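You operate a simulated robot arm through the tools that you are given. There is no shell and no other tool. Be economical: measure what you need, move in short steps, check, and stop when the job is done.

You are at the controls of a simulated robot arm. One attempt, no reset.

Task
Clamp the blue housing, push the purple ring down on its peg with the blue tube, then unclamp it.
Fine: clamp first; the tube goes back in the white holder; the housing stays in its nest.

Only the result counts: the job must be done as asked and must still hold three seconds after the hand-in. Knocking over, shifting, dropping, spilling or breaking anything else fails it.

Robot
A 6-joint arm with a two-finger parallel gripper on a trunk, on a base that drives. Base frame: it is fixed to the floor where the robot stands at the start and does not move with it; the origin is under the middle of the robot, x ahead of it, y to its left, z up. Lengths are in m, angles in degrees, forces in N, time in s.
With the tool pointing down near the work surface it reaches from about 0.32 to 0.82 m from the robot's upright axis, wherever it stands. Its first joint turns from -166.0 to 166.0 degrees. Places, roughly: blue tube [2.25, -0.5, 1]; blue-knob clamp of the white-mark pallet [0.3, 0.1, 1]; foot of the peg of the long blue housing [0.5, 0.1, 0.9]; inside of the white holder [2.2, -0.6, 0.9]; nest at the yellow-knob clamp of the pallet with t [0.5, 0.1, 0.9]; purple ring, teal ring [2.25, 0.25, 1]; yellow-knob clamp of the white-mark pallet [0.5, 0.2, 1]. Payload 3.91 kg.
The tool frame sits at the grasp point between the pads (the TCP): z along the fingers, y along the line on which they close. The tips reach 0.03 m beyond it. The gripper opens to 0.11 m. The fingers are 0.02 m wide and 0.01 m thick; the gripper's body (0.048 by 0.112 m) begins 0.055 m behind the TCP.
Orientation is that of the tool frame in the base frame, as a unit quaternion [x, y, z, w]. With the fingers straight down and closing along the base's y, the tool's x points along the base's -x, its y along +y and its z along -z.

Tools
- The arm moves only by the tool arm_command. Its argument "series" is a list of rows, each a list of 7 numbers: the shift along the tool's x, y, z in units of 400 mm (1.0 is 400 mm), then the turn, a rotation vector about the tool's x, y, z in units of 120 degrees (1.0 is 120 degrees), then the gripper command, from -1 (shut) to 1 (fully open), values between in proportion. In form: [[x, y, z, rx, ry, rz, claw], ...]. A call has 1 to 20 rows; each row is the pose to reach, as a shift and turn from the pose commanded when the call began, along the tool's axes at that moment. A call with a number of a shift or a turn outside -1 to 1 is refused whole. A row lasts 0.2 s, in which the tool goes at most 0.05 m and 8.6 degrees; a call with a longer step from one row to the next is refused whole, and so is a gripper value outside its range. A pose out of reach is approached as far as the arm can. The call stops where the force on the tool passes 70 N (or 10 N more than at its start, if that is more) or the arm is blocked; 0.2 s more then pass. The fingers move at their own pace (about 0.045 m/s each) and stop on an object; they squeeze with about 37 N. The grip force told is the motor's: it shows also when the fingers shut on nothing. Time passes only in rows, and 0.2 s behind the last, so rows that repeat a pose let the fingers close. The reply holds the time, the measured pose of the TCP, the force on the tool along the base axes, the opening and the grip force, in the units named above and with some noise, with the torque about the TCP (base axes, N m) and any sound that the robot's microphone picked up, and new pictures: "show" is both (left out), scene, wrist or none.
- Cameras (640 x 400 px; columns grow to the right, rows downward): "scene" is now at [0.0112, 0.1415, 1.5106]; the picture's right is [-0.12, -0.99, 0.00], its down [-0.60, 0.07, -0.80] and it looks along [0.79, -0.10, -0.60] (base axes); focal length 268 px, centre (320, 200). "wrist" rides on the gripper at [0.077, 0.007, -0.114] in the tool frame; the picture's right is [-0.09, 1.00, 0.00], its down [-0.80, -0.07, -0.59] and it looks along [-0.59, -0.05, 0.80] (tool axes); focal length 270 px, centre (320, 200). There is no depth. A picture from a camera that has moved, and an enlarged one, comes with that camera's place and axes in the base frame and with its lens. The place of the scene camera against the robot may be out by one fixed shift of up to 0.012 m in any direction.
- raise_lower(by): slides the trunk up (or, below 0, down) by that many m; the arm and the scene camera ride with it, the base frame stays. It gives what a move gives, with no picture.
- drive_base(legs): drives the robot by 1 to 6 legs, each [ahead, turn to the left] in m and degrees, along the robot's own axes; the way and the turn of a leg run together, so that a leg with both is an arc; at most 1.5 m and 180 degrees a leg. The arm and the cameras ride along, it lands a little off, and it stops where it bumps. It gives what a move gives, and a new picture of the scene camera.
- turn_head(pan, tilt): turns the head with the scene camera to pan (to the left, within 155 degrees either way) and tilt (down, from -29 to 69), counted from straight ahead of the robot. It gives what a move gives, and a new picture of the scene camera.
- zoom(camera, box): a new picture of the part [left, top, right, bottom] of that camera's present view, enlarged. It takes no simulated time.
- job_done(): hands the job in; it is judged then, once.

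Go step by step. Nothing tells you exact positions but the pictures and the camera data: compare them with the known pose of the tool, close in by small moves and look again before you grip or let go. The budget is 120 turns and 260 pictures, counting those below and the enlarged ones. Unless the task says otherwise, let go and move clear before handing in, and close with one line.

The tools are called as a command line: name --pt "numbers of a row" for each row, then --argument value for the rest, lists and objects as JSON in quotes. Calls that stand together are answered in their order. arm_command: Moves the arm, as the interface text tells. Its arguments: {"type":"object","properties":{"series":{"type":"array"},"show":{"type":"string","enum":["both","scene","wrist","none"]}},"required":["series"]} The other tools are called the same way: raise_lower (by) slides the trunk up or down; drive_base (legs) drives the base; turn_head (pan, tilt) turns the head that bears the scene camera; zoom (camera, box) takes an enlarged picture of a part of a camera's view; job_done () hands the job in.

At the start:

```text
time_s: 0.0
tcp_pos: [0.4607, -0.0618, 1.2929]
ee_rot: [-0.006, 1.0, 0.0, 0.0]
wrist_force: [0.0, -0.4, -0.7]
ft_torque: [-0.02, 0.01, -0.03]
opening: 0.1101
finger_force: 0.0
trunk travel left (down, up): [-0.45, 0.16]
robot x, y, heading: [-0.0024, -0.0033, -0.1]
head pan, tilt: [-6.9, 37.1]
```

scene: 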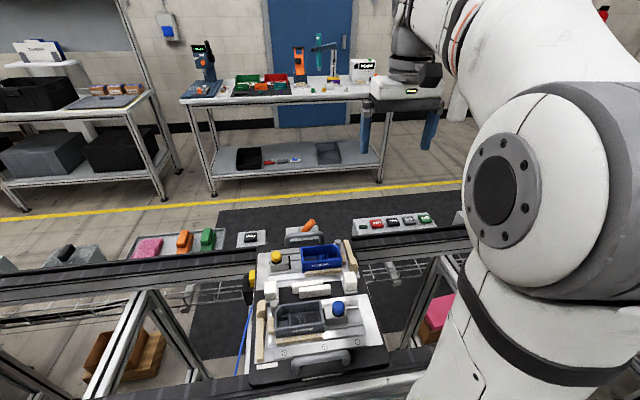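
wrist: 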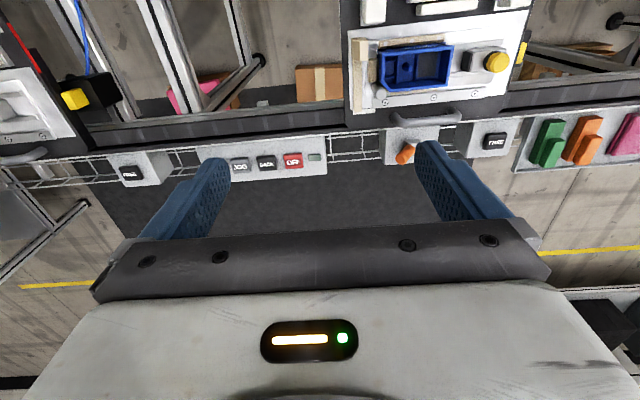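

I see a pallet with two nests in front of me (a blue housing by a yellow knob, a grey one by a blue knob) and a bench farther ahead. I'll look closer at both before moving.

zoom --camera "scene" --box '[230, 220, 400, 390]'

zoom --camera "scene" --box '[170, 20, 410, 170]'

zoom --camera "wrist" --box '[340, 0, 560, 140]'

```text
2.35 times, centred on (315, 305) of scene
camera zoom: at [0.0112, 0.1415, 1.5106], right [-0.12, -0.99, 0.0], down [-0.6, 0.07, -0.8], along [0.79, -0.1, -0.6], focal length 630 px, centre (332, -47)
```

zoom: 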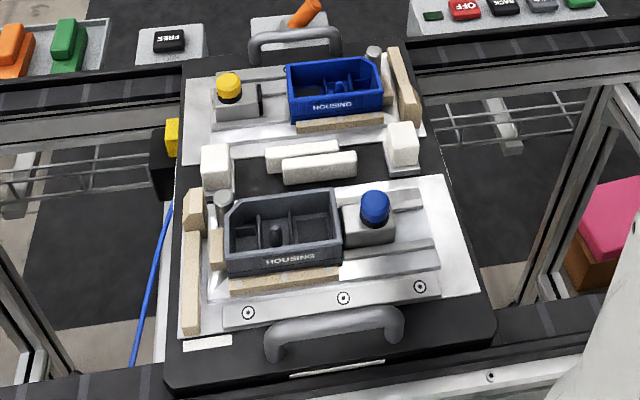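

```text
2.67 times, centred on (290, 95) of scene
camera zoom: at [0.0112, 0.1415, 1.5106], right [-0.12, -0.99, 0.0], down [-0.6, 0.07, -0.8], along [0.79, -0.1, -0.6], focal length 714 px, centre (400, 480)
```

zoom: 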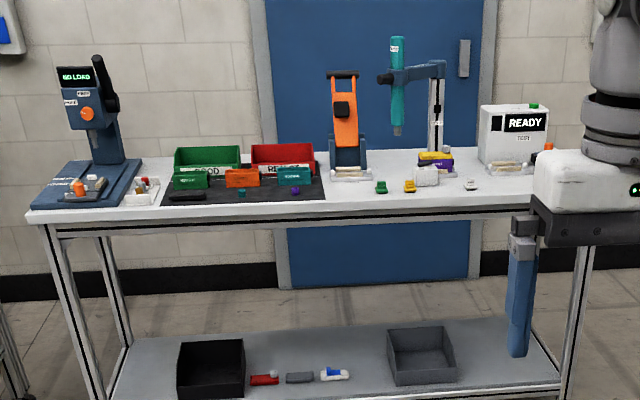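

```text
2.86 times, centred on (450, 70) of wrist
camera zoom: at [0.3856, -0.0557, 1.4084], right [0.08, 1.0, 0.0], down [0.8, -0.06, 0.59], along [0.59, -0.04, -0.8], focal length 772 px, centre (-51, 571)
```

zoom: 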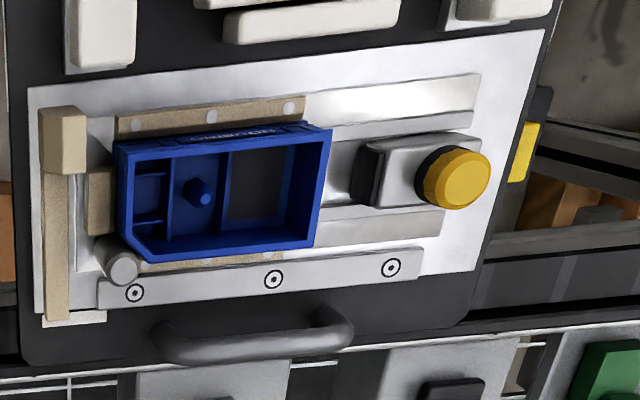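

I'll look around with the head to find other pallets, and the rest of the bench.

turn_head --pan 35 --tilt 40

turn_head --pan -50 --tilt 40

turn_head --pan -10 --tilt 58

```text
time_s: 1.1
tcp_pos: [0.4603, -0.0622, 1.2923]
ee_rot: [-0.007, 1.0, 0.0, 0.0]
wrist_force: [-0.2, 0.0, -0.1]
ft_torque: [0.0, 0.0, 0.0]
opening: 0.1101
finger_force: 0.0
trunk travel left (down, up): [-0.45, 0.16]
robot x, y, heading: [-0.0004, 0.0005, -0.4]
head pan, tilt: [35.0, 40.0]
camera scene: at [-0.0053, 0.2007, 1.5061], right [0.57, -0.82, 0.0], down [-0.53, -0.37, -0.77], along [0.63, 0.44, -0.64], focal length 268 px, centre (320, 200)
```

scene: 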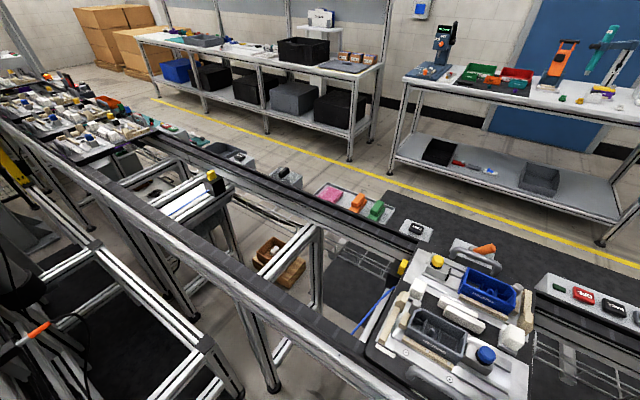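

```text
time_s: 2.7
tcp_pos: [0.4615, -0.062, 1.2932]
ee_rot: [-0.006, 1.0, 0.0, 0.0]
wrist_force: [0.5, -0.1, -0.1]
ft_torque: [-0.02, 0.01, 0.03]
opening: 0.1101
finger_force: 0.1
trunk travel left (down, up): [-0.45, 0.16]
robot x, y, heading: [0.0014, -0.0006, 0.0]
head pan, tilt: [-50.0, 40.0]
camera scene: at [-0.0204, 0.0869, 1.5061], right [-0.77, -0.64, 0.0], down [-0.41, 0.49, -0.77], along [0.49, -0.59, -0.64], focal length 268 px, centre (320, 200)
```

scene: 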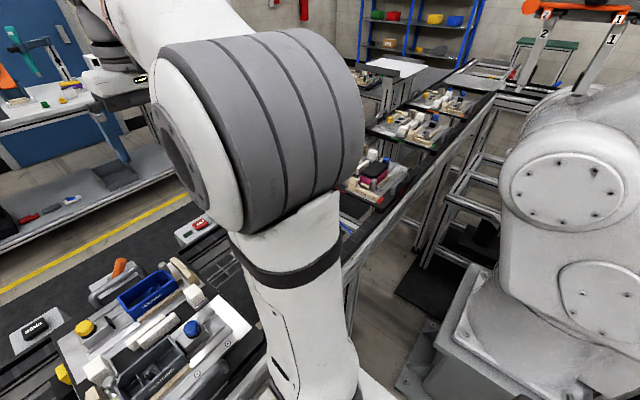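

```text
time_s: 3.8
tcp_pos: [0.4599, -0.0622, 1.2934]
ee_rot: [-0.005, 1.0, 0.0, 0.0]
wrist_force: [-0.4, 0.2, 0.2]
ft_torque: [0.01, -0.02, -0.01]
opening: 0.1096
finger_force: 0.1
trunk travel left (down, up): [-0.45, 0.16]
robot x, y, heading: [-0.0035, -0.0015, -0.3]
head pan, tilt: [-10.0, 58.0]
camera scene: at [-0.0072, 0.1399, 1.4818], right [-0.18, -0.98, 0.0], down [-0.83, 0.15, -0.53], along [0.52, -0.09, -0.85], focal length 268 px, centre (320, 200)
```

scene: 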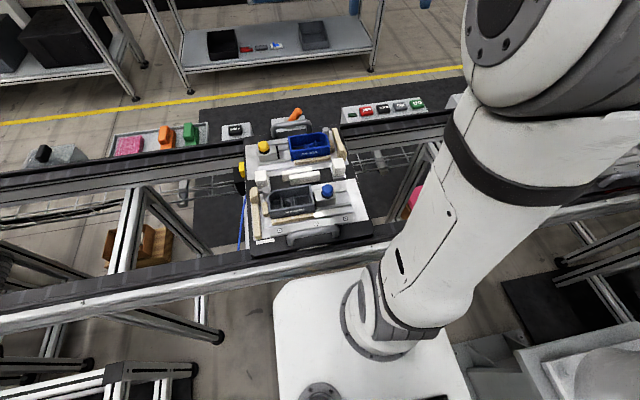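

The rings and tube are on the bench on the far side of the conveyor line, so I need a driving route. Looking around with a flatter tilt.

turn_head --pan -85 --tilt 25

turn_head --pan 80 --tilt 25

turn_head --pan 0 --tilt 20

```text
time_s: 5.2
tcp_pos: [0.4611, -0.0618, 1.2935]
ee_rot: [-0.006, 1.0, 0.0, 0.0]
wrist_force: [-0.1, 0.3, 0.1]
ft_torque: [0.04, -0.01, 0.03]
opening: 0.1101
finger_force: 0.0
trunk travel left (down, up): [-0.45, 0.16]
robot x, y, heading: [0.0038, 0.0011, -0.2]
head pan, tilt: [-85.0, 25.0]
camera scene: at [-0.067, 0.0603, 1.5294], right [-1.0, -0.09, 0.0], down [-0.04, 0.42, -0.91], along [0.08, -0.9, -0.42], focal length 268 px, centre (320, 200)
```

scene: 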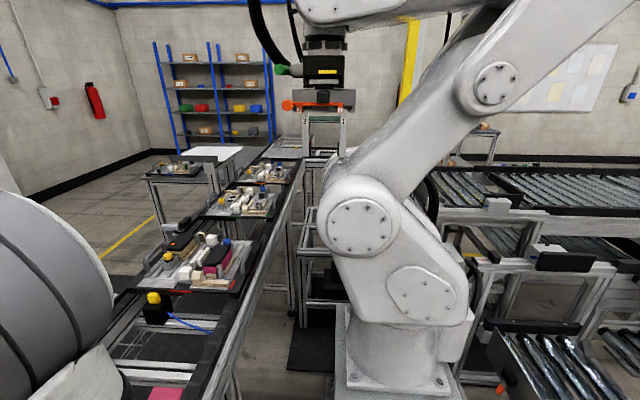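

```text
time_s: 7.7
tcp_pos: [0.4605, -0.0603, 1.2924]
ee_rot: [-0.006, 1.0, 0.0, 0.0]
wrist_force: [0.1, -0.3, 0.6]
ft_torque: [0.02, 0.05, 0.0]
opening: 0.1102
finger_force: 0.1
trunk travel left (down, up): [-0.45, 0.16]
robot x, y, heading: [-0.0014, -0.0014, 0.1]
head pan, tilt: [80.0, 25.0]
camera scene: at [-0.0589, 0.2428, 1.5295], right [0.98, -0.18, 0.0], down [-0.07, -0.42, -0.91], along [0.16, 0.89, -0.42], focal length 268 px, centre (320, 200)
```

scene: 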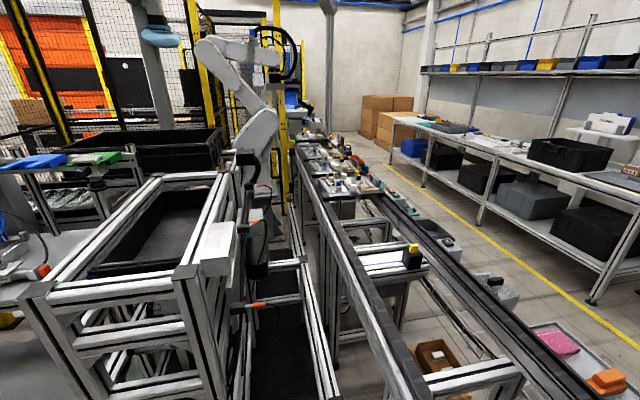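

```text
time_s: 9.3
tcp_pos: [0.4596, -0.0613, 1.2938]
ee_rot: [-0.006, 1.0, -0.001, 0.0]
wrist_force: [0.1, 0.2, -0.5]
ft_torque: [0.0, 0.0, 0.03]
opening: 0.1101
finger_force: 0.1
trunk travel left (down, up): [-0.45, 0.16]
robot x, y, heading: [0.0009, 0.0001, 0.1]
head pan, tilt: [0.0, 20.0]
camera scene: at [0.0181, 0.152, 1.5375], right [0.0, -1.0, 0.0], down [-0.34, 0.0, -0.94], along [0.94, 0.0, -0.34], focal length 268 px, centre (320, 200)
```

scene: 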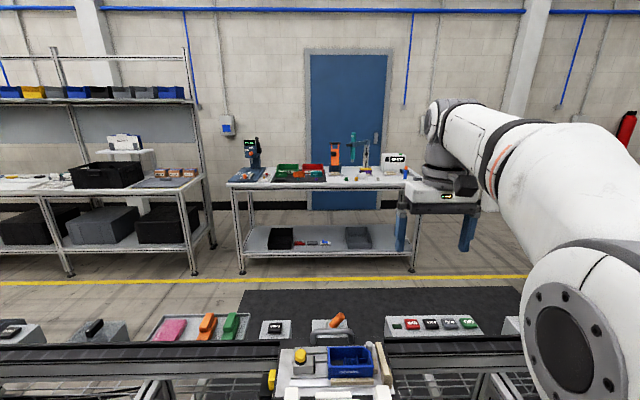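

The route out of this cell isn't clear, so I look behind the robot and at the floor.

turn_head --pan 150 --tilt 30

turn_head --pan -140 --tilt 30

turn_head --pan 30 --tilt 65

turn_head --pan -60 --tilt 60

```text
time_s: 11.6
tcp_pos: [0.4593, -0.0614, 1.2934]
ee_rot: [-0.006, 1.0, 0.0, 0.0]
wrist_force: [0.2, -0.2, 0.1]
ft_torque: [0.02, 0.0, 0.02]
opening: 0.1101
finger_force: 0.1
trunk travel left (down, up): [-0.45, 0.16]
robot x, y, heading: [0.0002, 0.0025, 0.2]
head pan, tilt: [150.0, 30.0]
camera scene: at [-0.1533, 0.1974, 1.5215], right [0.5, 0.87, 0.0], down [0.43, -0.25, -0.87], along [-0.75, 0.43, -0.5], focal length 268 px, centre (320, 200)
```

scene: 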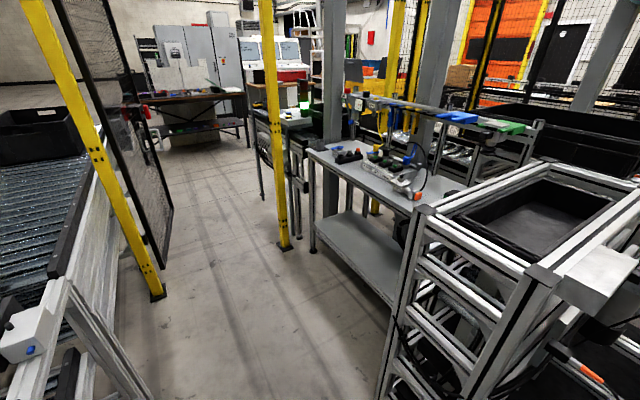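

```text
time_s: 15.6
tcp_pos: [0.4597, -0.0615, 1.2923]
ee_rot: [-0.006, 1.0, -0.001, 0.0]
wrist_force: [-0.3, -1.7, 0.3]
ft_torque: [0.01, -0.02, -0.01]
opening: 0.1099
finger_force: 0.0
trunk travel left (down, up): [-0.45, 0.16]
robot x, y, heading: [-0.0028, -0.0019, -0.1]
head pan, tilt: [-140.0, 30.0]
camera scene: at [-0.1444, 0.094, 1.5215], right [-0.64, 0.77, 0.0], down [0.38, 0.32, -0.87], along [-0.66, -0.56, -0.5], focal length 268 px, centre (320, 200)
```

scene: 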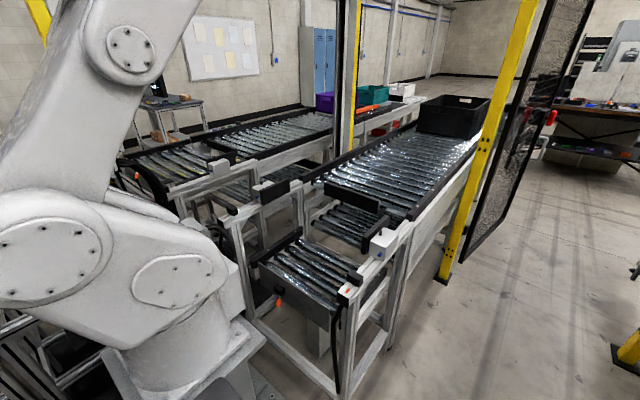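

```text
time_s: 18.2
tcp_pos: [0.4607, -0.0611, 1.2931]
ee_rot: [-0.006, 1.0, 0.0, 0.0]
wrist_force: [-0.6, 0.0, -0.1]
ft_torque: [0.01, 0.01, -0.01]
opening: 0.1101
finger_force: 0.0
trunk travel left (down, up): [-0.45, 0.16]
robot x, y, heading: [0.002, -0.0016, -0.3]
head pan, tilt: [30.0, 65.0]
camera scene: at [-0.0224, 0.1823, 1.4738], right [0.5, -0.87, 0.0], down [-0.79, -0.45, -0.42], along [0.37, 0.21, -0.91], focal length 268 px, centre (320, 200)
```

scene: 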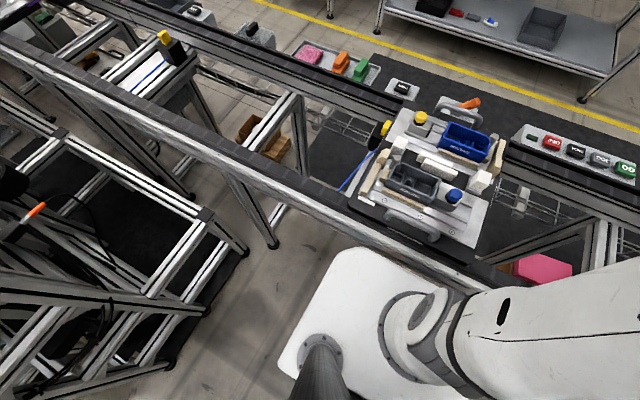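

```text
time_s: 19.8
tcp_pos: [0.4603, -0.0609, 1.2922]
ee_rot: [-0.007, 1.0, 0.0, 0.0]
wrist_force: [-0.3, 0.3, 0.7]
ft_torque: [0.0, 0.01, -0.02]
opening: 0.1098
finger_force: 0.0
trunk travel left (down, up): [-0.45, 0.16]
robot x, y, heading: [0.0025, 0.0004, -0.5]
head pan, tilt: [-60.0, 60.0]
camera scene: at [-0.0417, 0.0943, 1.4794], right [-0.87, -0.5, 0.0], down [-0.43, 0.75, -0.5], along [0.25, -0.43, -0.87], focal length 268 px, centre (320, 200)
```

scene: 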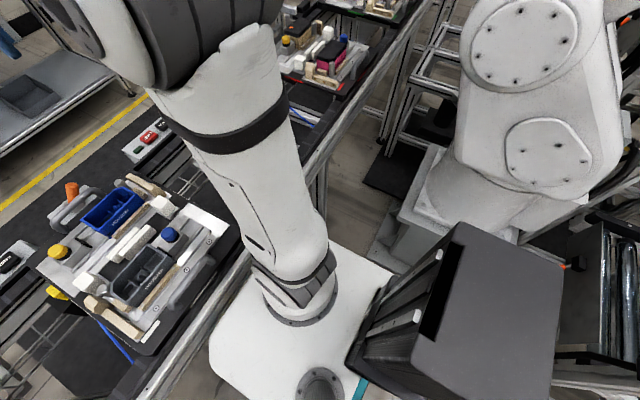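

The robot is in a cell with an open gate behind (between yellow posts near x -1.9, y -0.2 and 0.85). The bench lies beyond the line; from the aisle between line and bench both should be reachable, so I back out through the gate first and survey the way round.

turn_head --pan -150 --tilt 20

drive_base --legs '[[-0.5, -20], [-0.7, 0], [-0.4, 20]]'

```text
time_s: 21.5
tcp_pos: [0.4599, -0.0609, 1.2921]
ee_rot: [-0.006, 1.0, 0.0, 0.001]
wrist_force: [0.2, 0.7, 0.2]
ft_torque: [-0.02, -0.02, 0.01]
opening: 0.1098
finger_force: 0.1
trunk travel left (down, up): [-0.45, 0.16]
robot x, y, heading: [0.003, -0.0025, -0.2]
head pan, tilt: [-150.0, 20.0]
camera scene: at [-0.1557, 0.1055, 1.5375], right [-0.5, 0.87, 0.0], down [0.3, 0.17, -0.94], along [-0.81, -0.47, -0.34], focal length 268 px, centre (320, 200)
```

scene: 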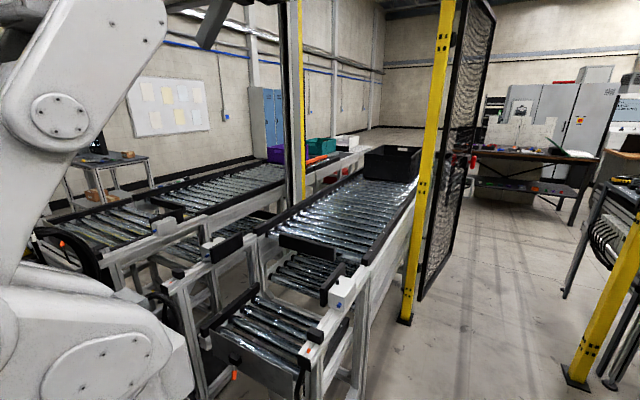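

```text
time_s: 29.9
tcp_pos: [-1.0761, 0.3296, 1.2933]
ee_rot: [-0.008, 1.0, 0.0, 0.0]
wrist_force: [-0.2, -0.5, 0.0]
ft_torque: [-0.02, 0.0, -0.02]
opening: 0.1103
finger_force: 0.1
trunk travel left (down, up): [-0.45, 0.16]
robot x, y, heading: [-1.5375, 0.3918, 0.3]
head pan, tilt: [-150.0, 20.0]
camera scene: at [-1.6939, 0.4986, 1.5375], right [-0.51, 0.86, 0.0], down [0.29, 0.17, -0.94], along [-0.81, -0.48, -0.34], focal length 268 px, centre (320, 200)
```

scene: 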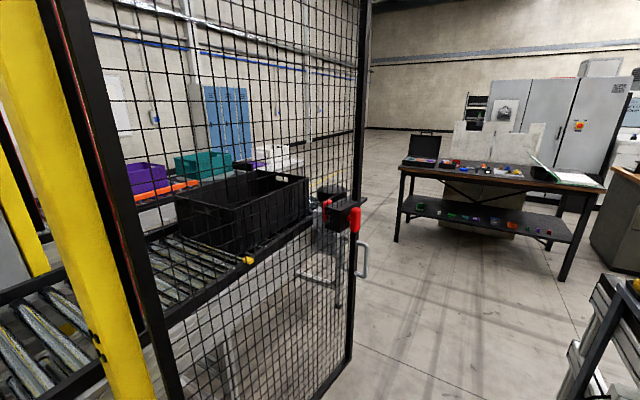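

The gate is open and clear; I keep backing through to about x -3.7 and turn to face -y to see the way round the roller conveyors.

turn_head --pan 0 --tilt 22

drive_base --legs '[[-1.1, 0], [-1.05, 0], [0, -90]]'

```text
time_s: 32.3
tcp_pos: [-1.0767, 0.3301, 1.2924]
ee_rot: [-0.008, 1.0, 0.0, -0.001]
wrist_force: [-0.9, 0.4, -0.7]
ft_torque: [-0.01, 0.05, -0.02]
opening: 0.1098
finger_force: 0.0
trunk travel left (down, up): [-0.45, 0.16]
robot x, y, heading: [-1.5355, 0.3912, 0.6]
head pan, tilt: [0.0, 22.0]
camera scene: at [-1.5204, 0.5468, 1.5343], right [0.01, -1.0, 0.0], down [-0.37, 0.0, -0.93], along [0.93, 0.01, -0.37], focal length 268 px, centre (320, 200)
```

scene: 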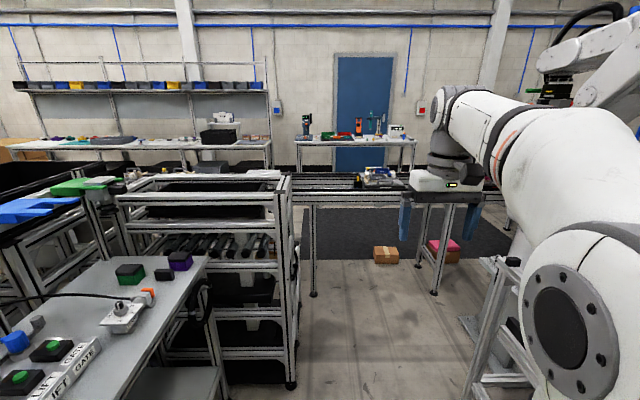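

```text
time_s: 46.7
tcp_pos: [-3.7466, -0.0854, 1.292]
ee_rot: [0.702, 0.713, 0.0, 0.0]
wrist_force: [0.7, -0.4, -0.6]
ft_torque: [-0.02, 0.02, 0.02]
opening: 0.1099
finger_force: 0.1
trunk travel left (down, up): [-0.45, 0.16]
robot x, y, heading: [-3.6597, 0.3728, -89.0]
head pan, tilt: [0.0, 22.0]
camera scene: at [-3.5068, 0.3635, 1.5343], right [-1.0, -0.02, 0.0], down [-0.01, 0.37, -0.93], along [0.02, -0.93, -0.37], focal length 268 px, centre (320, 200)
```

scene: 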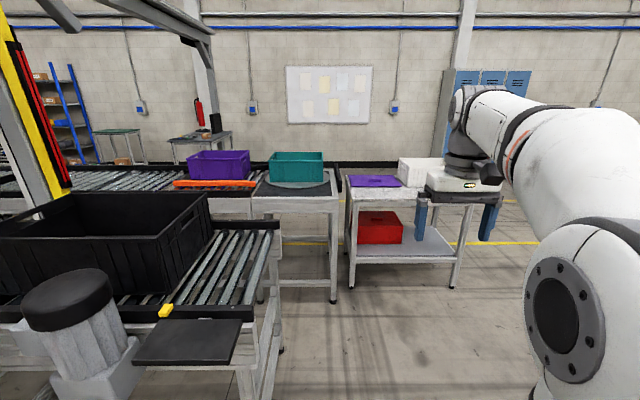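

Clear floor ahead with a white table (x -3.7 to -4.7, y about -1.5). I'll swing right through the gap between it and the dark table, then look left.

drive_base --legs '[[0.5, 0], [1.0, -91], [0.8, 0]]'

turn_head --pan 70 --tilt 28

```text
time_s: 58.3
tcp_pos: [-5.5431, -0.6461, 1.2916]
ee_rot: [1.0, -0.009, 0.002, 0.0]
wrist_force: [-0.4, 0.3, -0.3]
ft_torque: [0.01, 0.0, -0.01]
opening: 0.1098
finger_force: 0.1
trunk travel left (down, up): [-0.45, 0.16]
robot x, y, heading: [-5.0859, -0.758, 178.6]
head pan, tilt: [0.0, 22.0]
cut short: leg 2
camera scene: at [-5.1048, -0.906, 1.5343], right [0.02, 1.0, 0.0], down [0.38, -0.01, -0.93], along [-0.93, 0.02, -0.38], focal length 268 px, centre (320, 200)
```

scene: 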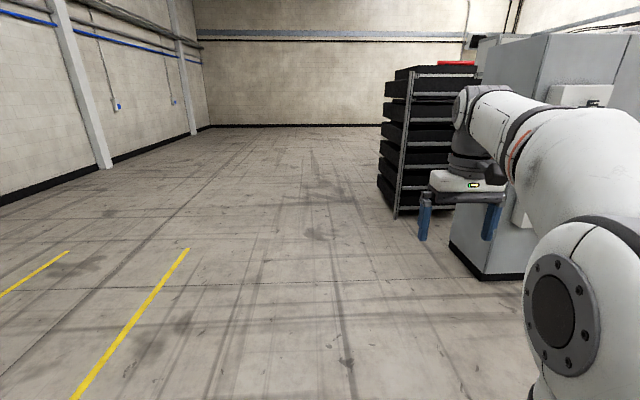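

```text
time_s: 59.7
tcp_pos: [-5.5409, -0.6458, 1.2929]
ee_rot: [1.0, -0.009, 0.0, 0.0]
wrist_force: [-0.4, 0.0, -0.3]
ft_torque: [0.02, 0.0, 0.03]
opening: 0.1099
finger_force: 0.1
trunk travel left (down, up): [-0.45, 0.16]
robot x, y, heading: [-5.0833, -0.7598, 178.7]
head pan, tilt: [70.0, 28.0]
camera scene: at [-5.0435, -0.9931, 1.5247], right [-0.93, 0.36, 0.0], down [0.17, 0.44, -0.88], along [-0.32, -0.82, -0.47], focal length 268 px, centre (320, 200)
```

scene: 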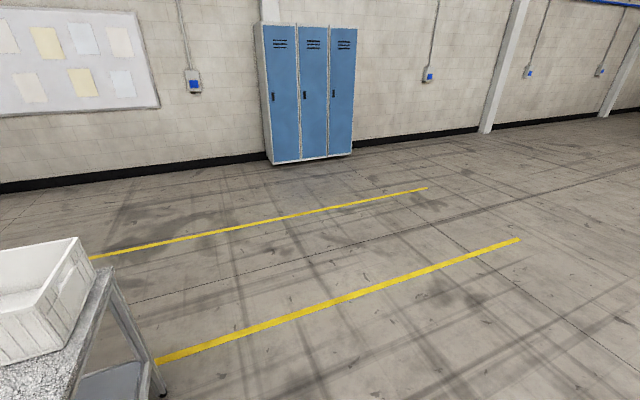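

The marked walkway (y about -2.2 to -3.45) runs along the wall toward the far side; I'll enter it and face +x.

turn_head --pan 0 --tilt 22

drive_base --legs '[[0.3, 0], [0, 91.4], [1.2, 0], [0.9, 0], [0, 90]]'

```text
time_s: 61.1
tcp_pos: [-5.5415, -0.6456, 1.2925]
ee_rot: [1.0, -0.008, 0.0, 0.0]
wrist_force: [1.1, 0.1, 0.9]
ft_torque: [0.01, -0.01, 0.02]
opening: 0.1101
finger_force: 0.1
trunk travel left (down, up): [-0.45, 0.16]
robot x, y, heading: [-5.0845, -0.7604, 178.6]
head pan, tilt: [0.0, 22.0]
camera scene: at [-5.1032, -0.9062, 1.5343], right [0.02, 1.0, 0.0], down [0.37, -0.01, -0.93], along [-0.93, 0.02, -0.37], focal length 268 px, centre (320, 200)
```

scene: 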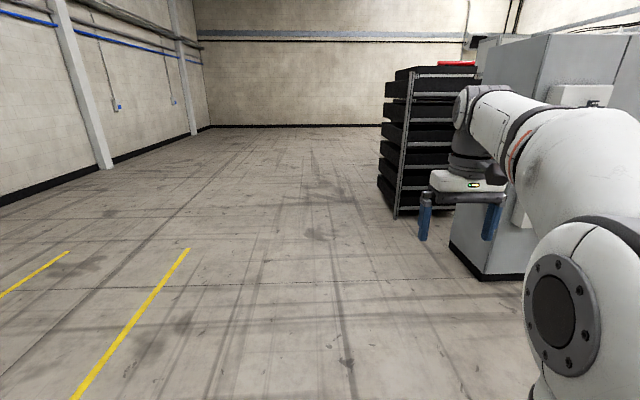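

```text
time_s: 81.0
tcp_pos: [-4.9259, -2.9642, 1.2926]
ee_rot: [-0.006, 1.0, 0.001, 0.0]
wrist_force: [-1.1, 1.0, -0.3]
ft_torque: [-0.04, -0.04, -0.03]
opening: 0.1101
finger_force: 0.1
trunk travel left (down, up): [-0.45, 0.16]
robot x, y, heading: [-5.385, -2.8847, -0.0]
head pan, tilt: [0.0, 22.0]
camera scene: at [-5.3683, -2.7292, 1.5343], right [0.0, -1.0, 0.0], down [-0.37, 0.0, -0.93], along [0.93, 0.0, -0.37], focal length 268 px, centre (320, 200)
```

scene: 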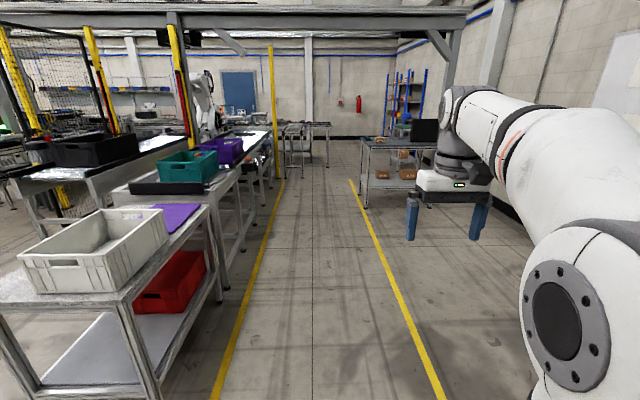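

The corridor is clear; driving ahead about 3 m and looking again at the stand near the line's end.

drive_base --legs '[[1.5, 0], [1.5, 0]]'

```text
time_s: 95.4
tcp_pos: [-1.9345, -2.9668, 1.2933]
ee_rot: [-0.006, 1.0, 0.001, 0.0]
wrist_force: [-0.6, 0.3, -0.4]
ft_torque: [-0.04, -0.03, 0.04]
opening: 0.11
finger_force: 0.1
trunk travel left (down, up): [-0.45, 0.16]
robot x, y, heading: [-2.3949, -2.8842, -0.3]
head pan, tilt: [0.0, 22.0]
camera scene: at [-2.3776, -2.7322, 1.5343], right [0.0, -1.0, 0.0], down [-0.37, 0.0, -0.93], along [0.93, 0.0, -0.37], focal length 268 px, centre (320, 200)
```

scene: 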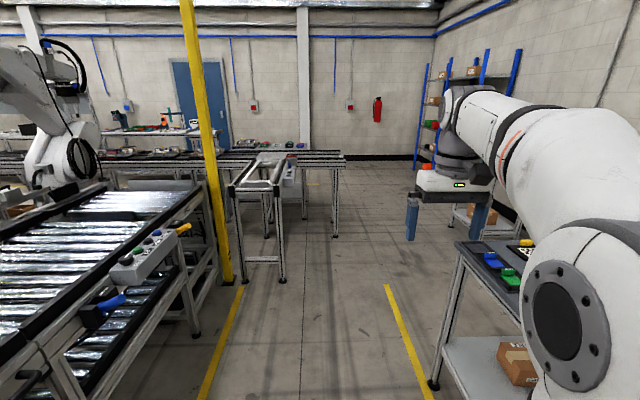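

The line ends near y -2.95 at x 0.4, so I'll need to swing out to about y -3.5 past its end. I move closer and look to the right front.

drive_base --legs '[[1.3, 0]]'

turn_head --pan -35 --tilt 35

```text
time_s: 101.9
tcp_pos: [-0.6432, -2.9801, 1.2919]
ee_rot: [-0.001, 1.0, -0.001, 0.0]
wrist_force: [-0.3, 0.0, 0.9]
ft_torque: [-0.02, -0.02, 0.0]
opening: 0.1101
finger_force: 0.1
trunk travel left (down, up): [-0.45, 0.16]
robot x, y, heading: [-1.1052, -2.8981, -0.7]
head pan, tilt: [0.0, 22.0]
camera scene: at [-1.0835, -2.7418, 1.5343], right [-0.01, -1.0, 0.0], down [-0.37, 0.0, -0.93], along [0.93, -0.01, -0.37], focal length 268 px, centre (320, 200)
```

scene: 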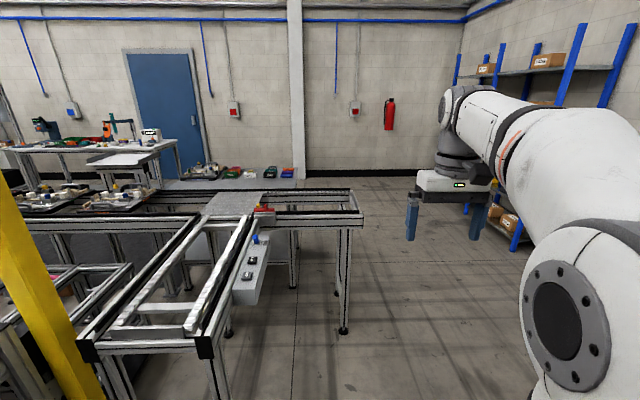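

```text
time_s: 102.9
tcp_pos: [-0.6433, -2.9805, 1.2929]
ee_rot: [-0.001, 1.0, 0.0, 0.0]
wrist_force: [-0.1, 0.1, -0.2]
ft_torque: [-0.03, -0.01, -0.03]
opening: 0.11
finger_force: 0.0
trunk travel left (down, up): [-0.45, 0.16]
robot x, y, heading: [-1.1021, -2.8944, -0.6]
head pan, tilt: [-35.0, 35.0]
camera scene: at [-1.1048, -2.792, 1.5137], right [-0.58, -0.81, 0.0], down [-0.47, 0.33, -0.82], along [0.67, -0.48, -0.57], focal length 268 px, centre (320, 200)
```

scene: 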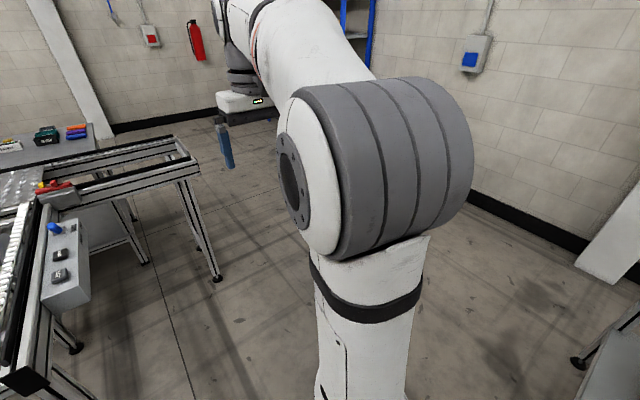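

Passage past the line's end looks free. I swing right and pass its end at about y -3.5.

turn_head --pan 25 --tilt 28

drive_base --legs '[[0, -35], [1.1, 0], [0, 36], [1.2, 0]]'

```text
time_s: 104.2
tcp_pos: [-0.6433, -2.9804, 1.2923]
ee_rot: [-0.001, 1.0, 0.0, 0.0]
wrist_force: [0.1, -0.3, 0.1]
ft_torque: [0.01, -0.02, 0.01]
opening: 0.11
finger_force: 0.1
trunk travel left (down, up): [-0.45, 0.16]
robot x, y, heading: [-1.1028, -2.8977, -0.5]
head pan, tilt: [25.0, 28.0]
camera scene: at [-1.0934, -2.7032, 1.5247], right [0.41, -0.91, 0.0], down [-0.43, -0.19, -0.88], along [0.8, 0.36, -0.47], focal length 268 px, centre (320, 200)
```

scene: 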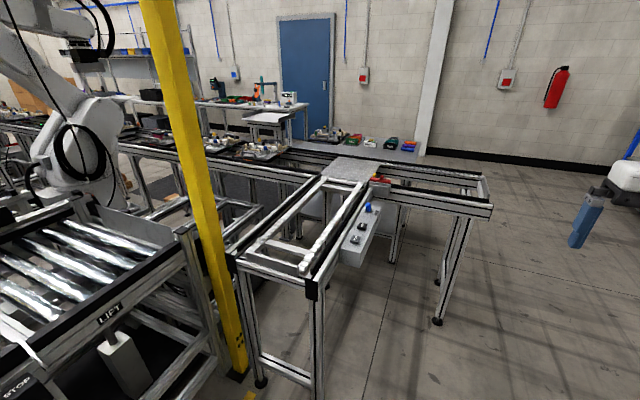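

```text
time_s: 118.9
tcp_pos: [1.4629, -3.6058, 1.2922]
ee_rot: [-0.012, 1.0, 0.0, 0.0]
wrist_force: [1.0, 0.0, 0.4]
ft_torque: [0.03, 0.0, 0.01]
opening: 0.1099
finger_force: 0.0
trunk travel left (down, up): [-0.45, 0.16]
robot x, y, heading: [1.0032, -3.5322, 1.2]
head pan, tilt: [25.0, 28.0]
camera scene: at [1.0052, -3.3421, 1.5247], right [0.44, -0.9, 0.0], down [-0.42, -0.21, -0.88], along [0.79, 0.39, -0.47], focal length 268 px, centre (320, 200)
```

scene: 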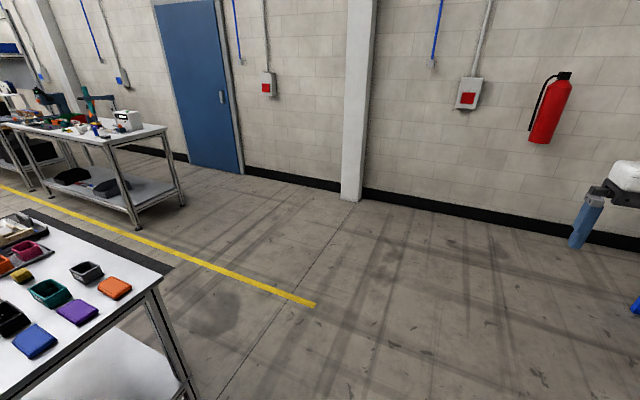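

I'm past the line end; the bench is ahead-left, a parts table at left. I'll move to x 1.85, turn to +y and drive up the aisle.

turn_head --pan 10 --tilt 32

drive_base --legs '[[0.85, 0], [0, 89], [1.3, 0]]'

```text
time_s: 119.7
tcp_pos: [1.4635, -3.6057, 1.2928]
ee_rot: [-0.012, 1.0, 0.0, 0.0]
wrist_force: [-0.3, 0.0, 0.7]
ft_torque: [0.04, 0.01, -0.01]
opening: 0.1102
finger_force: 0.0
trunk travel left (down, up): [-0.45, 0.16]
robot x, y, heading: [1.0013, -3.532, 1.1]
head pan, tilt: [10.0, 32.0]
camera scene: at [1.0111, -3.3649, 1.5184], right [0.19, -0.98, 0.0], down [-0.52, -0.1, -0.85], along [0.83, 0.16, -0.53], focal length 268 px, centre (320, 200)
```

scene: 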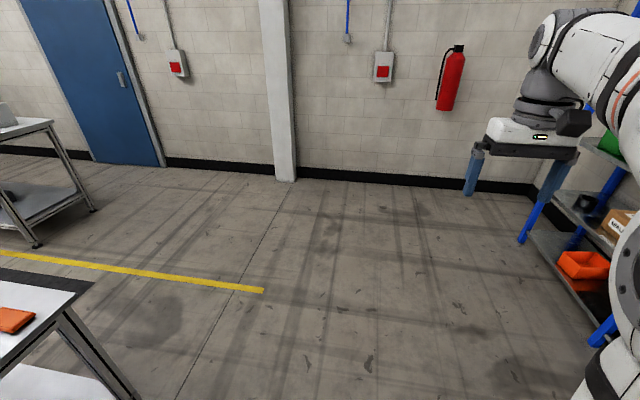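

```text
time_s: 134.1
tcp_pos: [1.9055, -1.7614, 1.2925]
ee_rot: [0.715, -0.699, 0.0, 0.0]
wrist_force: [0.6, 1.0, 0.6]
ft_torque: [-0.01, 0.02, -0.01]
opening: 0.1099
finger_force: 0.0
trunk travel left (down, up): [-0.45, 0.16]
robot x, y, heading: [1.8358, -2.2219, 90.9]
head pan, tilt: [10.0, 32.0]
camera scene: at [1.6719, -2.2093, 1.5183], right [0.98, 0.19, 0.0], down [0.1, -0.52, -0.85], along [-0.16, 0.83, -0.53], focal length 268 px, centre (320, 200)
```

scene: 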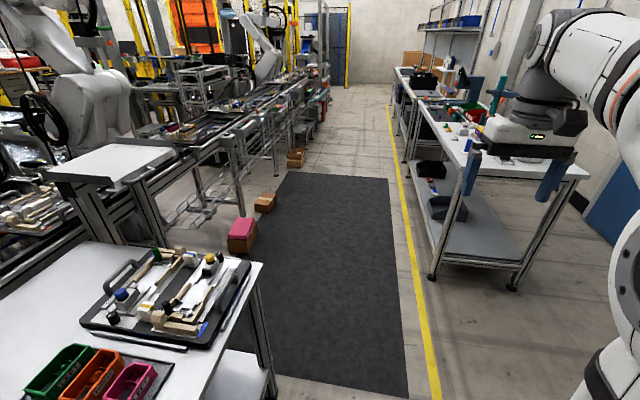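

The aisle between line and bench is clear. I drive up it to about (1.43, 0.05) and turn to face the pallet.

drive_base --legs '[[0.9, 0], [0, 28], [0.8, 0], [0, -28], [0.65, 0], [0, 89]]'

```text
time_s: 152.6
tcp_pos: [0.9804, 0.1129, 1.2928]
ee_rot: [1.0, -0.003, 0.0, 0.0]
wrist_force: [0.6, 0.2, -0.4]
ft_torque: [-0.02, 0.02, 0.01]
opening: 0.1101
finger_force: 0.2
trunk travel left (down, up): [-0.45, 0.16]
robot x, y, heading: [1.4384, 0.053, 178.9]
head pan, tilt: [10.0, 32.0]
camera scene: at [1.4252, -0.1115, 1.5183], right [-0.15, 0.99, 0.0], down [0.52, 0.08, -0.85], along [-0.84, -0.13, -0.53], focal length 268 px, centre (320, 200)
```

scene: 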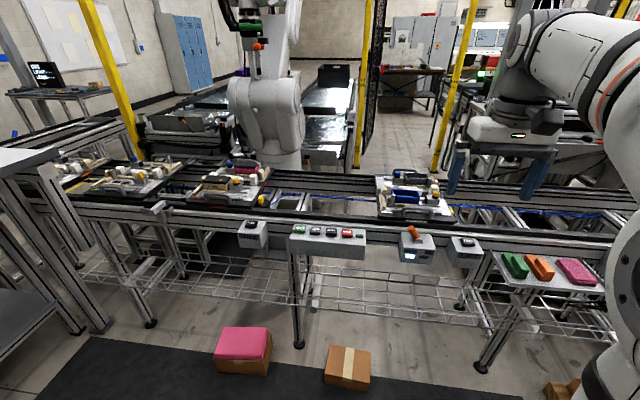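

The pallet is reachable from here. I drive 0.25 m closer and look down on the pallet.

turn_head --pan 0 --tilt 42

drive_base --legs '[[0.25, 0]]'

zoom --camera "scene" --box '[220, 100, 420, 260]'

zoom --camera "wrist" --box '[0, 0, 640, 400]'

```text
time_s: 153.3
tcp_pos: [0.9815, 0.1138, 1.292]
ee_rot: [1.0, -0.004, 0.0, 0.0]
wrist_force: [-0.1, 0.3, 0.6]
ft_torque: [0.01, -0.02, 0.02]
opening: 0.1099
finger_force: 0.0
trunk travel left (down, up): [-0.45, 0.16]
robot x, y, heading: [1.4405, 0.0528, 178.9]
head pan, tilt: [0.0, 42.0]
camera scene: at [1.4306, -0.0954, 1.5033], right [0.02, 1.0, 0.0], down [0.67, -0.01, -0.74], along [-0.74, 0.02, -0.67], focal length 268 px, centre (320, 200)
```

scene: 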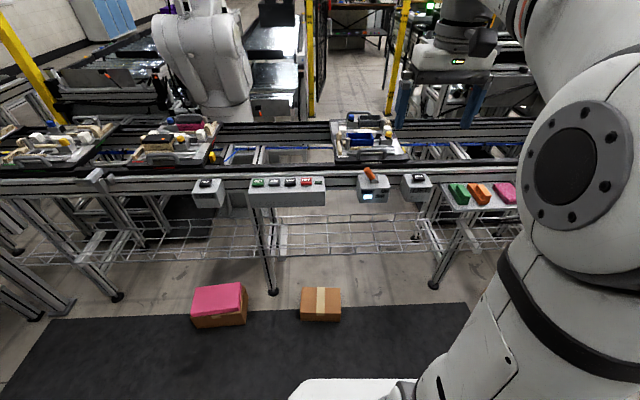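

```text
time_s: 155.1
tcp_pos: [0.7325, 0.1179, 1.2932]
ee_rot: [1.0, -0.002, -0.001, 0.0]
wrist_force: [-0.2, -0.4, -0.2]
ft_torque: [-0.01, 0.01, 0.01]
opening: 0.1101
finger_force: 0.0
trunk travel left (down, up): [-0.45, 0.16]
robot x, y, heading: [1.1927, 0.055, 179.0]
head pan, tilt: [0.0, 42.0]
camera scene: at [1.1824, -0.0905, 1.5032], right [0.02, 1.0, 0.0], down [0.67, -0.01, -0.74], along [-0.74, 0.01, -0.67], focal length 268 px, centre (320, 200)
```

scene: 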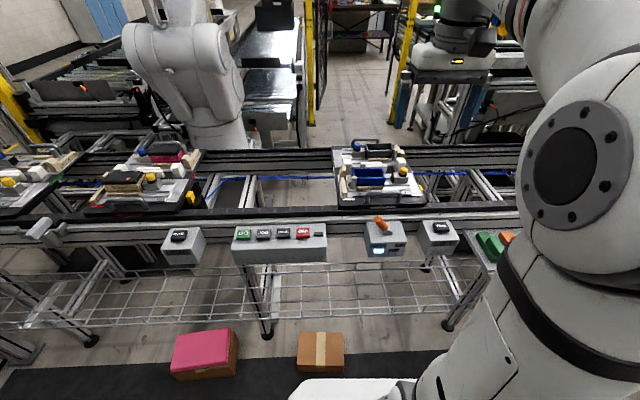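

```text
2.50 times, centred on (320, 180) of scene
camera zoom: at [1.1824, -0.0905, 1.5032], right [0.02, 1.0, 0.0], down [0.67, -0.01, -0.74], along [-0.74, 0.01, -0.67], focal length 669 px, centre (320, 250)
```

zoom: 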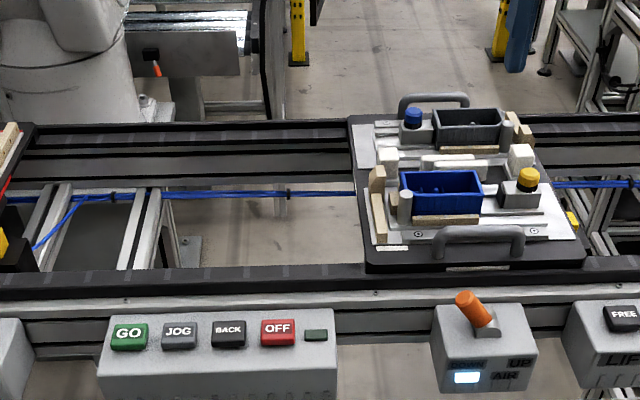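

```text
1.00 times, centred on (320, 200) of wrist (not enlarged: the box is as wide or as high as the picture)
camera zoom: at [0.8116, 0.1099, 1.4081], right [-0.09, -1.0, 0.0], down [-0.8, 0.07, 0.59], along [-0.59, 0.05, -0.8], focal length 270 px, centre (320, 200)
```

zoom: 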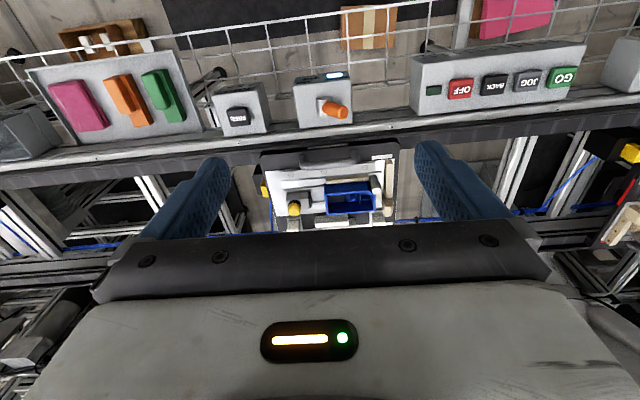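

I zoom on the lever box, the buttons and the clamp to learn how it works.

zoom --camera "scene" --box '[360, 205, 470, 270]'

zoom --camera "scene" --box '[325, 135, 435, 215]'

```text
5.82 times, centred on (415, 238) of scene
camera zoom: at [1.1824, -0.0905, 1.5032], right [0.02, 1.0, 0.0], down [0.67, -0.01, -0.74], along [-0.74, 0.01, -0.67], focal length 1558 px, centre (-233, -18)
```

zoom: 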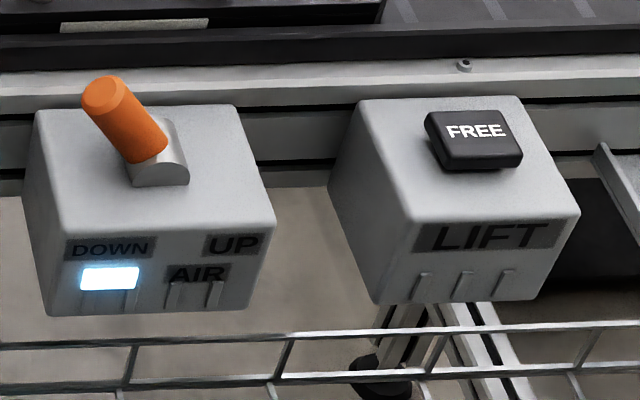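

```text
5.00 times, centred on (380, 175) of scene
camera zoom: at [1.1824, -0.0905, 1.5032], right [0.02, 1.0, 0.0], down [0.67, -0.01, -0.74], along [-0.74, 0.01, -0.67], focal length 1339 px, centre (20, 325)
```

zoom: 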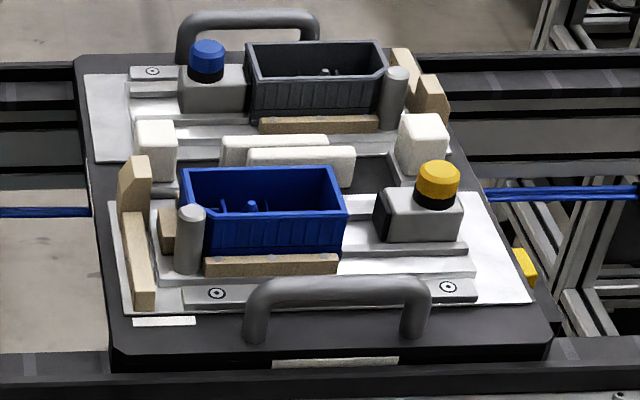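

arm_command --pt "0 0 0.1 0 0 0 1" --pt "0 -0.1 0.2 0 0 0 1" --pt "0 -0.15 0.25 0 0 0 1" --show "none"

zoom --camera "wrist" --box '[240, 90, 440, 240]'

```text
refused: row 2 steps farther than a row can; nothing moved
```

```text
2.67 times, centred on (340, 165) of wrist
camera zoom: at [0.8116, 0.1099, 1.4081], right [-0.09, -1.0, 0.0], down [-0.8, 0.07, 0.59], along [-0.59, 0.05, -0.8], focal length 721 px, centre (267, 293)
```

zoom: 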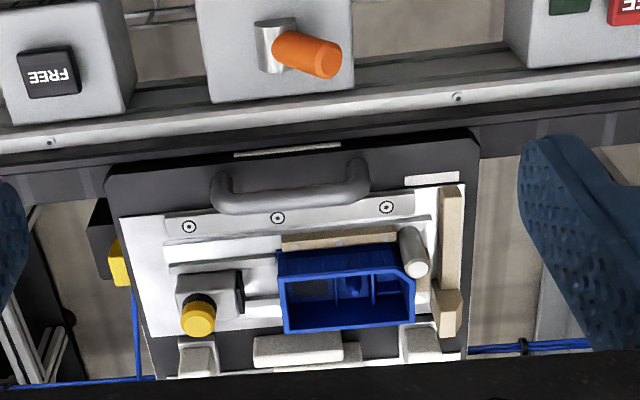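

The clamp is a jaw block on a slide with a yellow knob at about (0.476, 0.19, 0.98), with the jaw about 2 cm off the housing. I move the wrist camera closer to inspect it.

arm_command --pt "-0.06 -0.038 0.07 0 0 0 1" --pt "-0.12 -0.076 0.14 0 0 0 1" --pt "-0.18 -0.114 0.21 0 0 0 1" --pt "-0.24 -0.152 0.28 0 0 0 1" --pt "-0.3 -0.19 0.357 0 0 0 1" --show "wrist"

zoom --camera "wrist" --box '[200, 60, 460, 240]'

```text
time_s: 156.3
tcp_pos: [0.6138, 0.1945, 1.1493]
ee_rot: [1.0, -0.002, 0.0, 0.0]
wrist_force: [0.4, -0.2, 0.2]
ft_torque: [-0.02, 0.02, -0.01]
opening: 0.1098
finger_force: 0.0
trunk travel left (down, up): [-0.45, 0.16]
robot x, y, heading: [1.1956, 0.0569, 178.9]
head pan, tilt: [0.0, 42.0]
camera wrist: at [0.6931, 0.1867, 1.2653], right [-0.09, -1.0, 0.0], down [-0.8, 0.07, 0.59], along [-0.59, 0.05, -0.8], focal length 270 px, centre (320, 200)
```

wrist: 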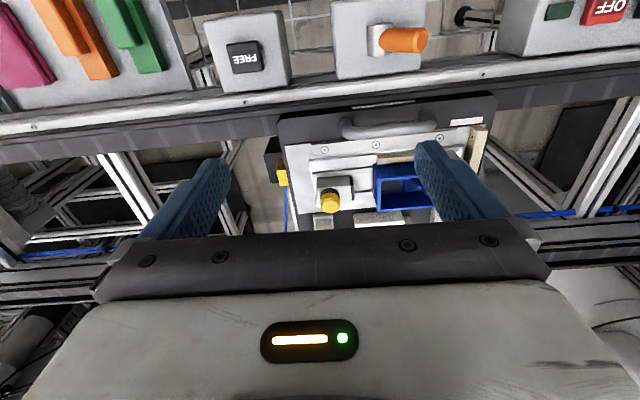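

```text
2.22 times, centred on (330, 150) of wrist
camera zoom: at [0.6931, 0.1867, 1.2653], right [-0.09, -1.0, 0.0], down [-0.8, 0.07, 0.59], along [-0.59, 0.05, -0.8], focal length 601 px, centre (298, 311)
```

zoom: 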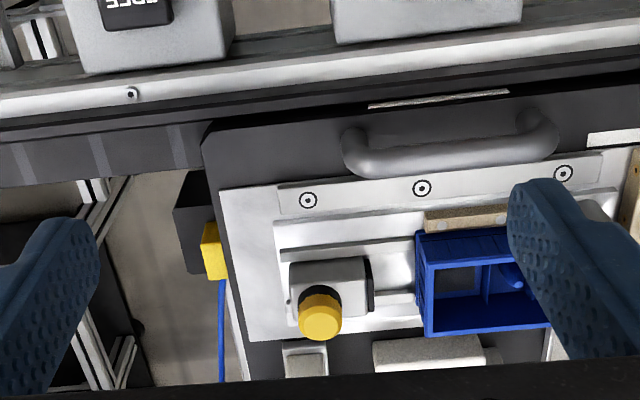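

Knob at about (0.479, 0.192, 0.985), 25 mm wide. I go above it with the fingers half closed.

arm_command --pt "-0.085 0 0.055 0 0 0 0" --pt "-0.17 0 0.11 0 0 0 -0.09" --pt "-0.255 0.003 0.165 0 0 0 -0.09" --pt "-0.337 0.006 0.223 0 0 0 -0.09" --pt "-0.337 0.006 0.223 0 0 0 -0.09"

zoom --camera "scene" --box '[325, 115, 435, 195]'

```text
time_s: 157.5
tcp_pos: [0.4799, 0.1917, 1.0608]
ee_rot: [1.0, -0.001, 0.0, 0.001]
wrist_force: [-0.2, 0.2, -0.1]
ft_torque: [-0.01, 0.02, 0.04]
opening: 0.0503
finger_force: 0.0
trunk travel left (down, up): [-0.45, 0.16]
robot x, y, heading: [1.192, 0.0555, 178.5]
head pan, tilt: [0.0, 42.0]
camera scene: at [1.1831, -0.0905, 1.5032], right [0.02, 1.0, 0.0], down [0.67, -0.01, -0.74], along [-0.74, 0.01, -0.67], focal length 268 px, centre (320, 200)
camera wrist: at [0.5581, 0.1844, 1.1766], right [-0.09, -1.0, 0.0], down [-0.8, 0.07, 0.59], along [-0.59, 0.05, -0.8], focal length 270 px, centre (320, 200)
```

scene: 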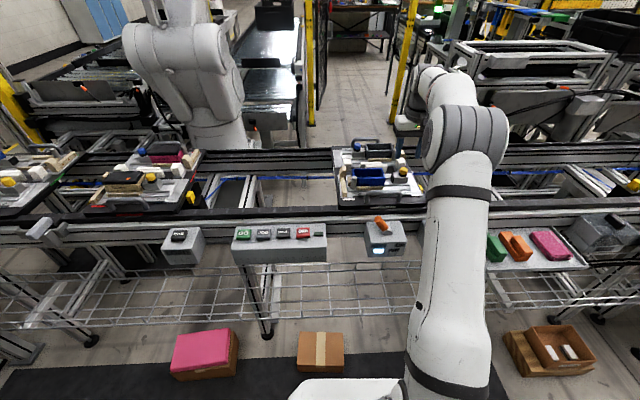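
wrist: 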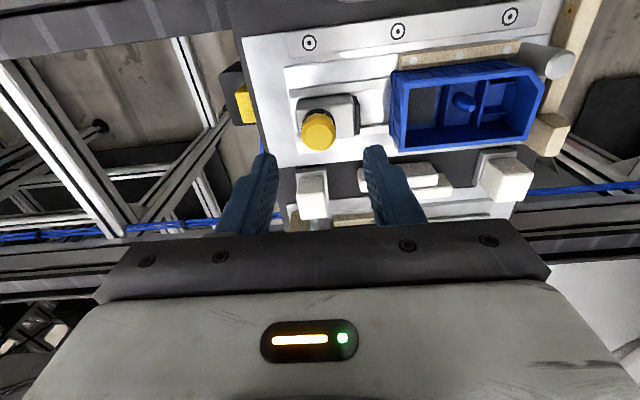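

```text
5.00 times, centred on (380, 155) of scene
camera zoom: at [1.1831, -0.0905, 1.5032], right [0.02, 1.0, 0.0], down [0.67, -0.01, -0.74], along [-0.74, 0.01, -0.67], focal length 1339 px, centre (20, 425)
```

zoom: 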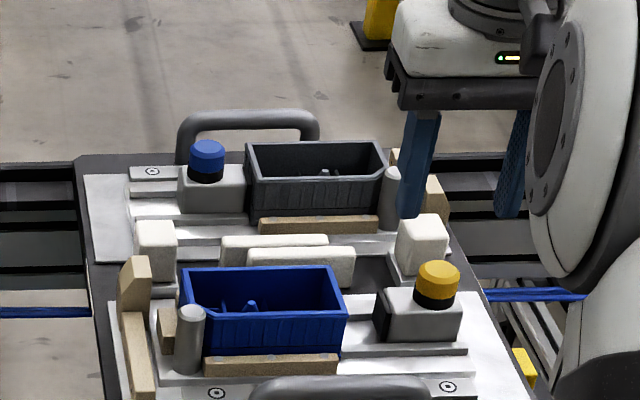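

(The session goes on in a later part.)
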